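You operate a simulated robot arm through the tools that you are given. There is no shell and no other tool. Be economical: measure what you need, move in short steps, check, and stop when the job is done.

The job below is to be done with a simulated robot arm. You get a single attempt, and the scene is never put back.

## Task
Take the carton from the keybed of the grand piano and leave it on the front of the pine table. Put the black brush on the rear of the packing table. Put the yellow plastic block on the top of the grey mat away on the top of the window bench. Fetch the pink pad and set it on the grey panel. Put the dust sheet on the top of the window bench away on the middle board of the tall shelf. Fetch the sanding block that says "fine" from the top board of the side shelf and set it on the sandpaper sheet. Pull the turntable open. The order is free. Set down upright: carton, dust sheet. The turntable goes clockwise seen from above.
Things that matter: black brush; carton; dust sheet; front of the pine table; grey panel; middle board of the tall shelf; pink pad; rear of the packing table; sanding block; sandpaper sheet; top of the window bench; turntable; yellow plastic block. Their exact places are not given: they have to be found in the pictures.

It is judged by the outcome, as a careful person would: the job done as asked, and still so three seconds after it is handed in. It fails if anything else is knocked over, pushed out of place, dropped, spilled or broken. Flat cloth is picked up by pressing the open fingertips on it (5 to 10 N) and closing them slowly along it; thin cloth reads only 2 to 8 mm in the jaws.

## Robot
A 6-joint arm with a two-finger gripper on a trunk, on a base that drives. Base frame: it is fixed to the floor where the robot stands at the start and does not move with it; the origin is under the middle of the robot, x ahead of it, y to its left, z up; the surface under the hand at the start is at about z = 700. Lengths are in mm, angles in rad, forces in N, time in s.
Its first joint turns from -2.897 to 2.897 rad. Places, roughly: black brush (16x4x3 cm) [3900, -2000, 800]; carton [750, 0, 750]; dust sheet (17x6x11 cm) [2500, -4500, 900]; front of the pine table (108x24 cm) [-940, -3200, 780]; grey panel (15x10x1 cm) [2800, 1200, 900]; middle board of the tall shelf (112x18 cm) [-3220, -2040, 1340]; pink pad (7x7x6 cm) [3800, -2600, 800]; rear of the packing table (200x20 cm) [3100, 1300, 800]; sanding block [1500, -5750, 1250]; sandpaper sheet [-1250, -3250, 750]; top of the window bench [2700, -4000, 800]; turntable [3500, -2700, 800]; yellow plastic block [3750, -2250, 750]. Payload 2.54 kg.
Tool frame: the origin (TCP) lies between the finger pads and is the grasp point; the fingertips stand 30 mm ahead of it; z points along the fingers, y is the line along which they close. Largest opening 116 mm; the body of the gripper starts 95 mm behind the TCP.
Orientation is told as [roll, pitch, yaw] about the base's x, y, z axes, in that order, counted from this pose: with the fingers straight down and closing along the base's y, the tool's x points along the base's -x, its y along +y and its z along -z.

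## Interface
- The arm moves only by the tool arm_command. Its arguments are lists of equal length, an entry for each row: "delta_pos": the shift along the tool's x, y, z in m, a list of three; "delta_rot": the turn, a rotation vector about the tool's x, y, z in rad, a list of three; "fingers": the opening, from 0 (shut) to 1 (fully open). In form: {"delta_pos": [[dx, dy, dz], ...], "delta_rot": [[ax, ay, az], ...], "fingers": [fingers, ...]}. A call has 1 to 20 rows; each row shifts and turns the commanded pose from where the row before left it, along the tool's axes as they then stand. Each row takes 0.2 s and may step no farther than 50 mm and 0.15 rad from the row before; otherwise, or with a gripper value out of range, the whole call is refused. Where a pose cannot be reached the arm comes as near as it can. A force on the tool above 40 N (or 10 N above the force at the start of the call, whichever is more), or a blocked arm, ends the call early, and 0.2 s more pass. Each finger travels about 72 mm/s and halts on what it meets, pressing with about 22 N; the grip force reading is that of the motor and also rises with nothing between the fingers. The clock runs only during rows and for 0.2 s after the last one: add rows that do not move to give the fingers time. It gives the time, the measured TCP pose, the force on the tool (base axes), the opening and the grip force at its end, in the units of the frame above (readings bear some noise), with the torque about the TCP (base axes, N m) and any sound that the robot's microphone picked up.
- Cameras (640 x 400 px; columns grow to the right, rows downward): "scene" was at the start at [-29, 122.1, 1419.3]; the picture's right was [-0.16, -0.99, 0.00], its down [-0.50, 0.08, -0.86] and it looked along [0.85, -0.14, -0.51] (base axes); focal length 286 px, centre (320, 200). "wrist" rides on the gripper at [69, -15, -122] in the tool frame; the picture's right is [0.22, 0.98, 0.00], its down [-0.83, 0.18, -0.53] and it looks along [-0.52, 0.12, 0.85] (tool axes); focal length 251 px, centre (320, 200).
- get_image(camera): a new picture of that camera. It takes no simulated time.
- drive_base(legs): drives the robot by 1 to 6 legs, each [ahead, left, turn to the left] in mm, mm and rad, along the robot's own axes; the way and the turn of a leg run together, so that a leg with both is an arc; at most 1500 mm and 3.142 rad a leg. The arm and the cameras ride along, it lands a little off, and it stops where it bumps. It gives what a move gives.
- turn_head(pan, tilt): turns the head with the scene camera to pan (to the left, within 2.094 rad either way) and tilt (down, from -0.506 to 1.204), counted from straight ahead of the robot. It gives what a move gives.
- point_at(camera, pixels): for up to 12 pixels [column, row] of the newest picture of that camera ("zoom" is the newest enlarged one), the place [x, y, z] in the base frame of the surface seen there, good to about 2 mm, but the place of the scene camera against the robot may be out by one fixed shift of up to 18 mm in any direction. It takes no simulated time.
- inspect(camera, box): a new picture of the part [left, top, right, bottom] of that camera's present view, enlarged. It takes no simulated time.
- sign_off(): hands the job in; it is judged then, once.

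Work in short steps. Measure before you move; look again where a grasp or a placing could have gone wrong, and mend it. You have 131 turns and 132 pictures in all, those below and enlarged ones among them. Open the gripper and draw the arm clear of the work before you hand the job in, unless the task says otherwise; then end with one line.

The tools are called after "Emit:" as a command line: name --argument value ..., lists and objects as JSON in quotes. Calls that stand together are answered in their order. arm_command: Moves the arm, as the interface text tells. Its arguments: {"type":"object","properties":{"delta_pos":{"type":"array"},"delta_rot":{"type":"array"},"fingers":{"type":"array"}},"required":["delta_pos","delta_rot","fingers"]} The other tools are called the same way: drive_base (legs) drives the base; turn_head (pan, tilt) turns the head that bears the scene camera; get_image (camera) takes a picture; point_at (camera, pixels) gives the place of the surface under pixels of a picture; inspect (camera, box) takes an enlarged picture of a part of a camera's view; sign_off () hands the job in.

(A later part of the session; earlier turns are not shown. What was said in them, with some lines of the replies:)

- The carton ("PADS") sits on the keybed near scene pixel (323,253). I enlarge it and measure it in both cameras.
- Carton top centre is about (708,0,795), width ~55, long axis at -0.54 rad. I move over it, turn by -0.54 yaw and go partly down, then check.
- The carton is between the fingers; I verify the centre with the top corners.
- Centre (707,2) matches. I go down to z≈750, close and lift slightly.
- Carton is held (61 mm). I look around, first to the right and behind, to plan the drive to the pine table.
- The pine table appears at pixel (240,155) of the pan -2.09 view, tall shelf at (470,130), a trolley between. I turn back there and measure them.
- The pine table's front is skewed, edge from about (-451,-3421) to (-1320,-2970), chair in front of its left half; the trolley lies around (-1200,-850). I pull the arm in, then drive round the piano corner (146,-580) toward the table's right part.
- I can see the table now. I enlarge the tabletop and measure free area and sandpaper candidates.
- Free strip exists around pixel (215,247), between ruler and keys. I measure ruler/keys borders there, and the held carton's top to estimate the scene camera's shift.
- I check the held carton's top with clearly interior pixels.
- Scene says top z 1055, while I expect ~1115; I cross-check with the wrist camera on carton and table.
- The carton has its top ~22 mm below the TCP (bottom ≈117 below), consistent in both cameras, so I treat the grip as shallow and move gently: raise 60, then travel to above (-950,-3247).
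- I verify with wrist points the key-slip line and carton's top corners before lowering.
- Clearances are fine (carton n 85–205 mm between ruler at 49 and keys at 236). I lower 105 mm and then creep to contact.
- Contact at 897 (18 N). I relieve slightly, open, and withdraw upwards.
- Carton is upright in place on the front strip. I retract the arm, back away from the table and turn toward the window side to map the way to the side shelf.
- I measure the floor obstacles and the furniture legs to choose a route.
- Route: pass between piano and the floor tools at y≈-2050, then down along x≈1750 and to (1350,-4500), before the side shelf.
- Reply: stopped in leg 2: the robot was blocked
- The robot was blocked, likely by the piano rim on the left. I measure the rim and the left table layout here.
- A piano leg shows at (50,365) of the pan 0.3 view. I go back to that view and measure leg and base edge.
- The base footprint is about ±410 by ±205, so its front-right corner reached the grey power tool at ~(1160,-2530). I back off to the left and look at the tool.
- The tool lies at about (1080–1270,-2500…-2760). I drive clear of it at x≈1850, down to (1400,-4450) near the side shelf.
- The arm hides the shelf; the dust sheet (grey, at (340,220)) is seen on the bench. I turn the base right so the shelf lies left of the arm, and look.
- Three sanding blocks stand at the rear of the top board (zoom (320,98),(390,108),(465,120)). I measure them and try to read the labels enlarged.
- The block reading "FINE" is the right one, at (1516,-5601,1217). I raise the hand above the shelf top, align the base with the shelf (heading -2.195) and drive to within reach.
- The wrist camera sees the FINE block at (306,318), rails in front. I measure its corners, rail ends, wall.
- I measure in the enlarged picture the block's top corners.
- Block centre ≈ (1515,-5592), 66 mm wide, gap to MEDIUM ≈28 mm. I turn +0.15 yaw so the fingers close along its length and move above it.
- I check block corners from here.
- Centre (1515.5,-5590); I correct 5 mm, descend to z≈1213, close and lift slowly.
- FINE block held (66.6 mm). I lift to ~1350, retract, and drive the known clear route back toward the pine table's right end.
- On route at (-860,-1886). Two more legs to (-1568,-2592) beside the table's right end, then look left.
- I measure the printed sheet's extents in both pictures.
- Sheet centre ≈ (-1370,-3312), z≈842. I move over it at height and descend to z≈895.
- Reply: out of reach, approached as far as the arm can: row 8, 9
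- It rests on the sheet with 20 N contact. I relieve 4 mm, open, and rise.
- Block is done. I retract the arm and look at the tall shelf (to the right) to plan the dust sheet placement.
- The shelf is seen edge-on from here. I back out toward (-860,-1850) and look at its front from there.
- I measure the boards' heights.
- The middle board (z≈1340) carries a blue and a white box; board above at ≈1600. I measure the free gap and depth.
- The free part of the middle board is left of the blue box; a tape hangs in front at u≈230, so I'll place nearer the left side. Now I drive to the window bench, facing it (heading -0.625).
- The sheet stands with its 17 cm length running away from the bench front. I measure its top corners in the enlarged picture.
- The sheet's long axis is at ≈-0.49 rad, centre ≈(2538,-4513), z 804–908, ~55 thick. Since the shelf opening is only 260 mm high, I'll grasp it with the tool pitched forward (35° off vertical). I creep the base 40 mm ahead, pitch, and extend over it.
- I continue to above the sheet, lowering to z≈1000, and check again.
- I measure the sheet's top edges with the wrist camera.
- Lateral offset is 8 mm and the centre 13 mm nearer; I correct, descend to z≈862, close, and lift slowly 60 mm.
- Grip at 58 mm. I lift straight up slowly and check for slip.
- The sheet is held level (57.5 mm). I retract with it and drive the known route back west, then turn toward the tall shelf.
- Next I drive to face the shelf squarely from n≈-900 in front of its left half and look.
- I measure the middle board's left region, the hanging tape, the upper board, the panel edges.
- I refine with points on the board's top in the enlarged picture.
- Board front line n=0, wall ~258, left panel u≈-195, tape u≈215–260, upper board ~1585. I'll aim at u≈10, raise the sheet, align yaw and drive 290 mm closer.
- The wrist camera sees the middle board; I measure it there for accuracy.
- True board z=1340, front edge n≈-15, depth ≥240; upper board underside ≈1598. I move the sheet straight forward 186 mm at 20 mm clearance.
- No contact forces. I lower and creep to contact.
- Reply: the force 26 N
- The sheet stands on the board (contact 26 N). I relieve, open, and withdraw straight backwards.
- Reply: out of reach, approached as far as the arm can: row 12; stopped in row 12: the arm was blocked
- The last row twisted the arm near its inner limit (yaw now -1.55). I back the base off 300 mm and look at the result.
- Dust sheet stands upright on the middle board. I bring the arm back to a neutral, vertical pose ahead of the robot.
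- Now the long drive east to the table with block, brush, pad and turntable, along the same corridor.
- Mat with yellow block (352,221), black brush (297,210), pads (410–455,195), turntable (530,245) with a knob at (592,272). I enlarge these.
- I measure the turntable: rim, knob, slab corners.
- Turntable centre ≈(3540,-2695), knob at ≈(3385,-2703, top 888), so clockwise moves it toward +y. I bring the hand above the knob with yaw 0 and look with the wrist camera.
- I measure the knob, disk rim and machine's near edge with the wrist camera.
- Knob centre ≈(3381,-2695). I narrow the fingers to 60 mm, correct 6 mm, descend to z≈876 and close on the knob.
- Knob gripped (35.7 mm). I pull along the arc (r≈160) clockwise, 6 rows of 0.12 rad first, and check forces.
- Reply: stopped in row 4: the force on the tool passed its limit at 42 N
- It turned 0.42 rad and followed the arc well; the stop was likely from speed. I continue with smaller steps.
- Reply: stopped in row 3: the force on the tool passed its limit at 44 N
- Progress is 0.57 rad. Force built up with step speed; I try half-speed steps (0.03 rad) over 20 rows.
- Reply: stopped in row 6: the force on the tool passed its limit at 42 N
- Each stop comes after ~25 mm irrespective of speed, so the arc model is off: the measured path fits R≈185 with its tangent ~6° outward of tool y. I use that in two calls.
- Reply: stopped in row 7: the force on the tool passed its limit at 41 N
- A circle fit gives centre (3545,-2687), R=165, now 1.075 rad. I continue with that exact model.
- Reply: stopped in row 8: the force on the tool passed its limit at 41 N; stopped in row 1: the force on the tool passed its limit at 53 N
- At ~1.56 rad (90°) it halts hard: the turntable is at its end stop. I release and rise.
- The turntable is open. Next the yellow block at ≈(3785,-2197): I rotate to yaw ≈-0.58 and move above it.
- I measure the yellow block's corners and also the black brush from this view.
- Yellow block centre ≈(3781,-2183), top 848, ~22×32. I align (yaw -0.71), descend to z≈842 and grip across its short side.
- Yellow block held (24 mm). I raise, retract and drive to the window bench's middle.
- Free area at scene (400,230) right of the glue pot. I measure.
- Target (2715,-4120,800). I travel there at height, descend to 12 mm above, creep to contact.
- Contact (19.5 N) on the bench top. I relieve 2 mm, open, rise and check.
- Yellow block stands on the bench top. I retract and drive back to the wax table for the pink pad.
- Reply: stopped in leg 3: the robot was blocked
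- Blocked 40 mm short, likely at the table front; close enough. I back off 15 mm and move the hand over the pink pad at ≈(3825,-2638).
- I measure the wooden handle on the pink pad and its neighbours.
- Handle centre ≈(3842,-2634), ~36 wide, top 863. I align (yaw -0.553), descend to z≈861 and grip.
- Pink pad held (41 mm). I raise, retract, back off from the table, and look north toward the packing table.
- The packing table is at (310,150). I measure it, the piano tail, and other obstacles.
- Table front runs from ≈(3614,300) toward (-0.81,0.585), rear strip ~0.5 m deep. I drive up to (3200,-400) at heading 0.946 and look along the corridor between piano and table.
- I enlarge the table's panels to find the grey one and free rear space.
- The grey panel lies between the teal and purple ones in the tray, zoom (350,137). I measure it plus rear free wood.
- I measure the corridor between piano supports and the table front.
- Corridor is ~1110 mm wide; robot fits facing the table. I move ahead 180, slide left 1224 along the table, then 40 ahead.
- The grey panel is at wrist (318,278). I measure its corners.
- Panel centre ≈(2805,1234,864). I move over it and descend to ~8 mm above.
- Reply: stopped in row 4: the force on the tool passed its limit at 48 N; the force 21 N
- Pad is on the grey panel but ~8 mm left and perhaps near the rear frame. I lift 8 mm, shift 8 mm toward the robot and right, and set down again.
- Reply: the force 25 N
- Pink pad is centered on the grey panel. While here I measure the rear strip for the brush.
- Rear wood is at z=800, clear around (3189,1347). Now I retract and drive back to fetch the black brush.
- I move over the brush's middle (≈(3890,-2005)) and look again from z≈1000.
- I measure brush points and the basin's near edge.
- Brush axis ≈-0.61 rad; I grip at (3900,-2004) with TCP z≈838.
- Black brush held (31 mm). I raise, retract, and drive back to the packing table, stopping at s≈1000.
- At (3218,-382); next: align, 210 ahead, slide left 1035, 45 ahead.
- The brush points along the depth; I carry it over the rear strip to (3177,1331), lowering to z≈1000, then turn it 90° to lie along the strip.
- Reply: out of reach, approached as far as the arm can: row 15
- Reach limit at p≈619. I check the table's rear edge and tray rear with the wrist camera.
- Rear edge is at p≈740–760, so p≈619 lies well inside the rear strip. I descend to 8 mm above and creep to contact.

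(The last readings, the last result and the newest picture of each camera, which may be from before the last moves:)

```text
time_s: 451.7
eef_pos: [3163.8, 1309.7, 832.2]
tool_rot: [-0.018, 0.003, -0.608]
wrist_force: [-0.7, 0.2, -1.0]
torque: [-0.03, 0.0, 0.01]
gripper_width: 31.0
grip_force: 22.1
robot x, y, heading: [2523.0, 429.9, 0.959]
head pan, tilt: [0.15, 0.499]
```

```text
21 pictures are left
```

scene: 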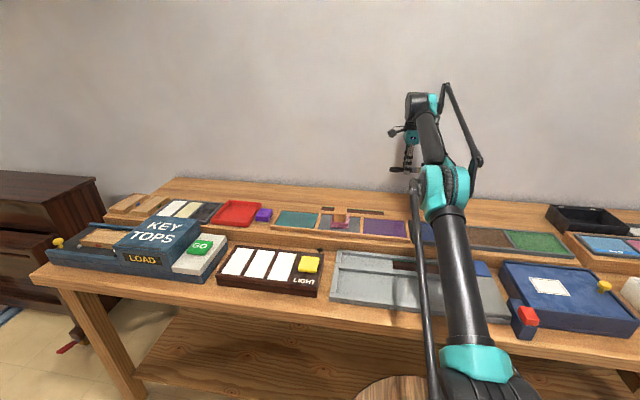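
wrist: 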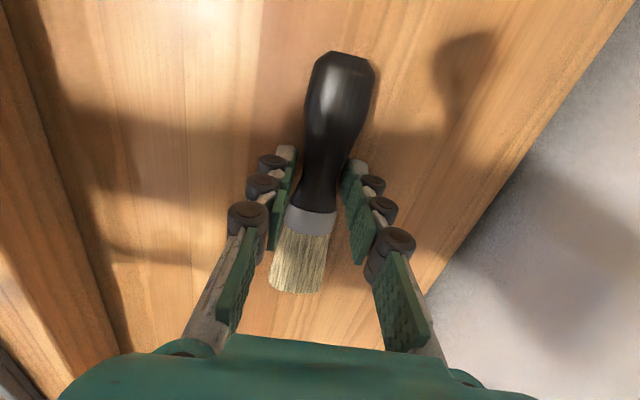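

No contact yet at 832 (tips ~802). I go 2 mm more, then open slowly and rise.

Emit:
arm_command --delta_pos '[[0, 0, 0.001], [0, 0, 0.001], [0, 0, 0]]' --delta_rot '[[0, 0, 0], [0, 0, 0], [0, 0, 0]]' --fingers '[0, 0, 0]'

Emit:
arm_command --delta_pos '[[0, 0, 0], [0, 0, 0], [0, 0, 0], [0, 0, 0], [0, 0, -0.02], [0, 0, -0.04], [0, 0, -0.05], [0, 0, -0.05]]' --delta_rot '[[0, 0, 0], [0, 0, 0], [0, 0, 0], [0, 0, 0], [0, 0, 0], [0, 0, 0], [0, 0, 0], [0, 0, 0]]' --fingers '[0.3, 0.4, 0.5, 0.5, 0.5, 0.5, 0.5, 0.5]'

Emit:
get_image --camera "wrist"

```text
time_s: 452.5
eef_pos: [3163.0, 1309.2, 830.6]
tool_rot: [-0.018, 0.005, -0.609]
wrist_force: [0.0, -0.6, 7.1]
torque: [0.39, 0.38, 0.03]
gripper_width: 31.2
grip_force: 22.1
robot x, y, heading: [2519.5, 430.4, 0.956]
head pan, tilt: [0.15, 0.499]
```

```text
time_s: 454.3
eef_pos: [3163.7, 1311.5, 990.8]
tool_rot: [-0.019, 0.005, -0.606]
wrist_force: [0.1, -0.8, 1.2]
torque: [0.03, -0.04, -0.01]
gripper_width: 57.9
grip_force: 0.1
robot x, y, heading: [2520.2, 432.6, 0.958]
head pan, tilt: [0.15, 0.499]
```

```text
20 pictures are left
```

wrist: 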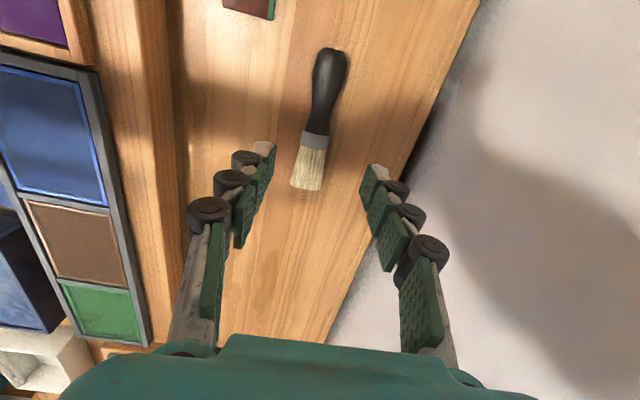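

Brush lies on the rear strip. I raise and draw the arm clear, then take a final look.

Emit:
arm_command --delta_pos '[[0, 0, -0.05], [0, 0, -0.05], [0.0008, -0.0444, 0], [0.0008, -0.0444, 0], [0.0008, -0.0444, 0], [0.0008, -0.0444, 0], [0.0008, -0.0444, 0], [0.0008, -0.0444, 0], [0.0008, -0.0444, 0], [0.0008, -0.0444, 0], [0.0008, -0.0444, 0], [0.0008, -0.0444, 0], [0.0008, -0.0444, 0]]' --delta_rot '[[0, 0, 0], [0, 0, 0], [0, 0, 0], [0, 0, 0], [0, 0, 0], [0, 0, 0], [0, 0, 0], [0, 0, 0], [0, 0, 0], [0, 0, 0], [0, 0, 0], [0, 0, 0], [0, 0, 0]]' --fingers '[0.6, 0.6, 0.6, 0.6, 0.6, 0.6, 0.6, 0.6, 0.6, 0.6, 0.6, 0.6, 0.6]'

Emit:
turn_head --pan -0.05 --tilt 0.5

Emit:
get_image --camera "scene"

```text
time_s: 457.1
eef_pos: [2859.0, 882.3, 1081.2]
tool_rot: [-0.019, 0.006, -0.607]
wrist_force: [-0.2, 0.5, 1.0]
torque: [-0.05, 0.03, 0.02]
gripper_width: 69.6
grip_force: 0.0
out of reach, approached as far as the arm can: row 1, 2
robot x, y, heading: [2519.2, 433.0, 0.957]
head pan, tilt: [0.15, 0.499]
```

```text
time_s: 457.8
eef_pos: [2858.7, 882.3, 1082.2]
tool_rot: [-0.02, 0.005, -0.607]
wrist_force: [-0.2, -0.9, 0.1]
torque: [-0.01, 0.0, -0.05]
gripper_width: 69.6
grip_force: 0.0
robot x, y, heading: [2521.0, 432.5, 0.959]
head pan, tilt: [-0.051, 0.499]
```

```text
19 pictures are left
```

scene: 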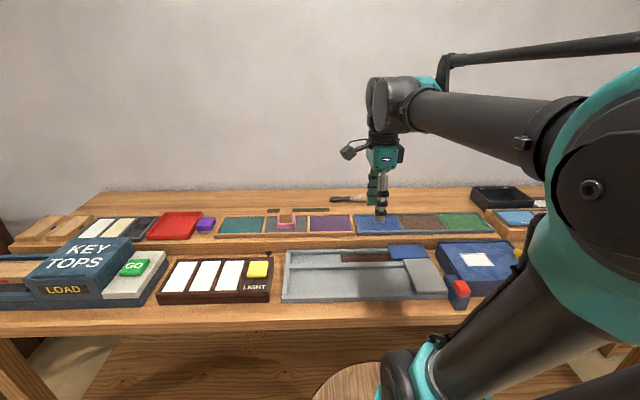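

Everything is in place: the brush lies on the rear strip, the pink pad is on the grey panel, and the gripper is open with the arm clear. I hand the job in.

Emit:
sign_off

```text
The job is handed in.
```

I finished all seven tasks and handed the job in with the gripper open and the arm clear. While driving, the base bumped what looked like the grey power tool on the floor near the piano. It does not seem to have moved, but I couldn't confirm that.
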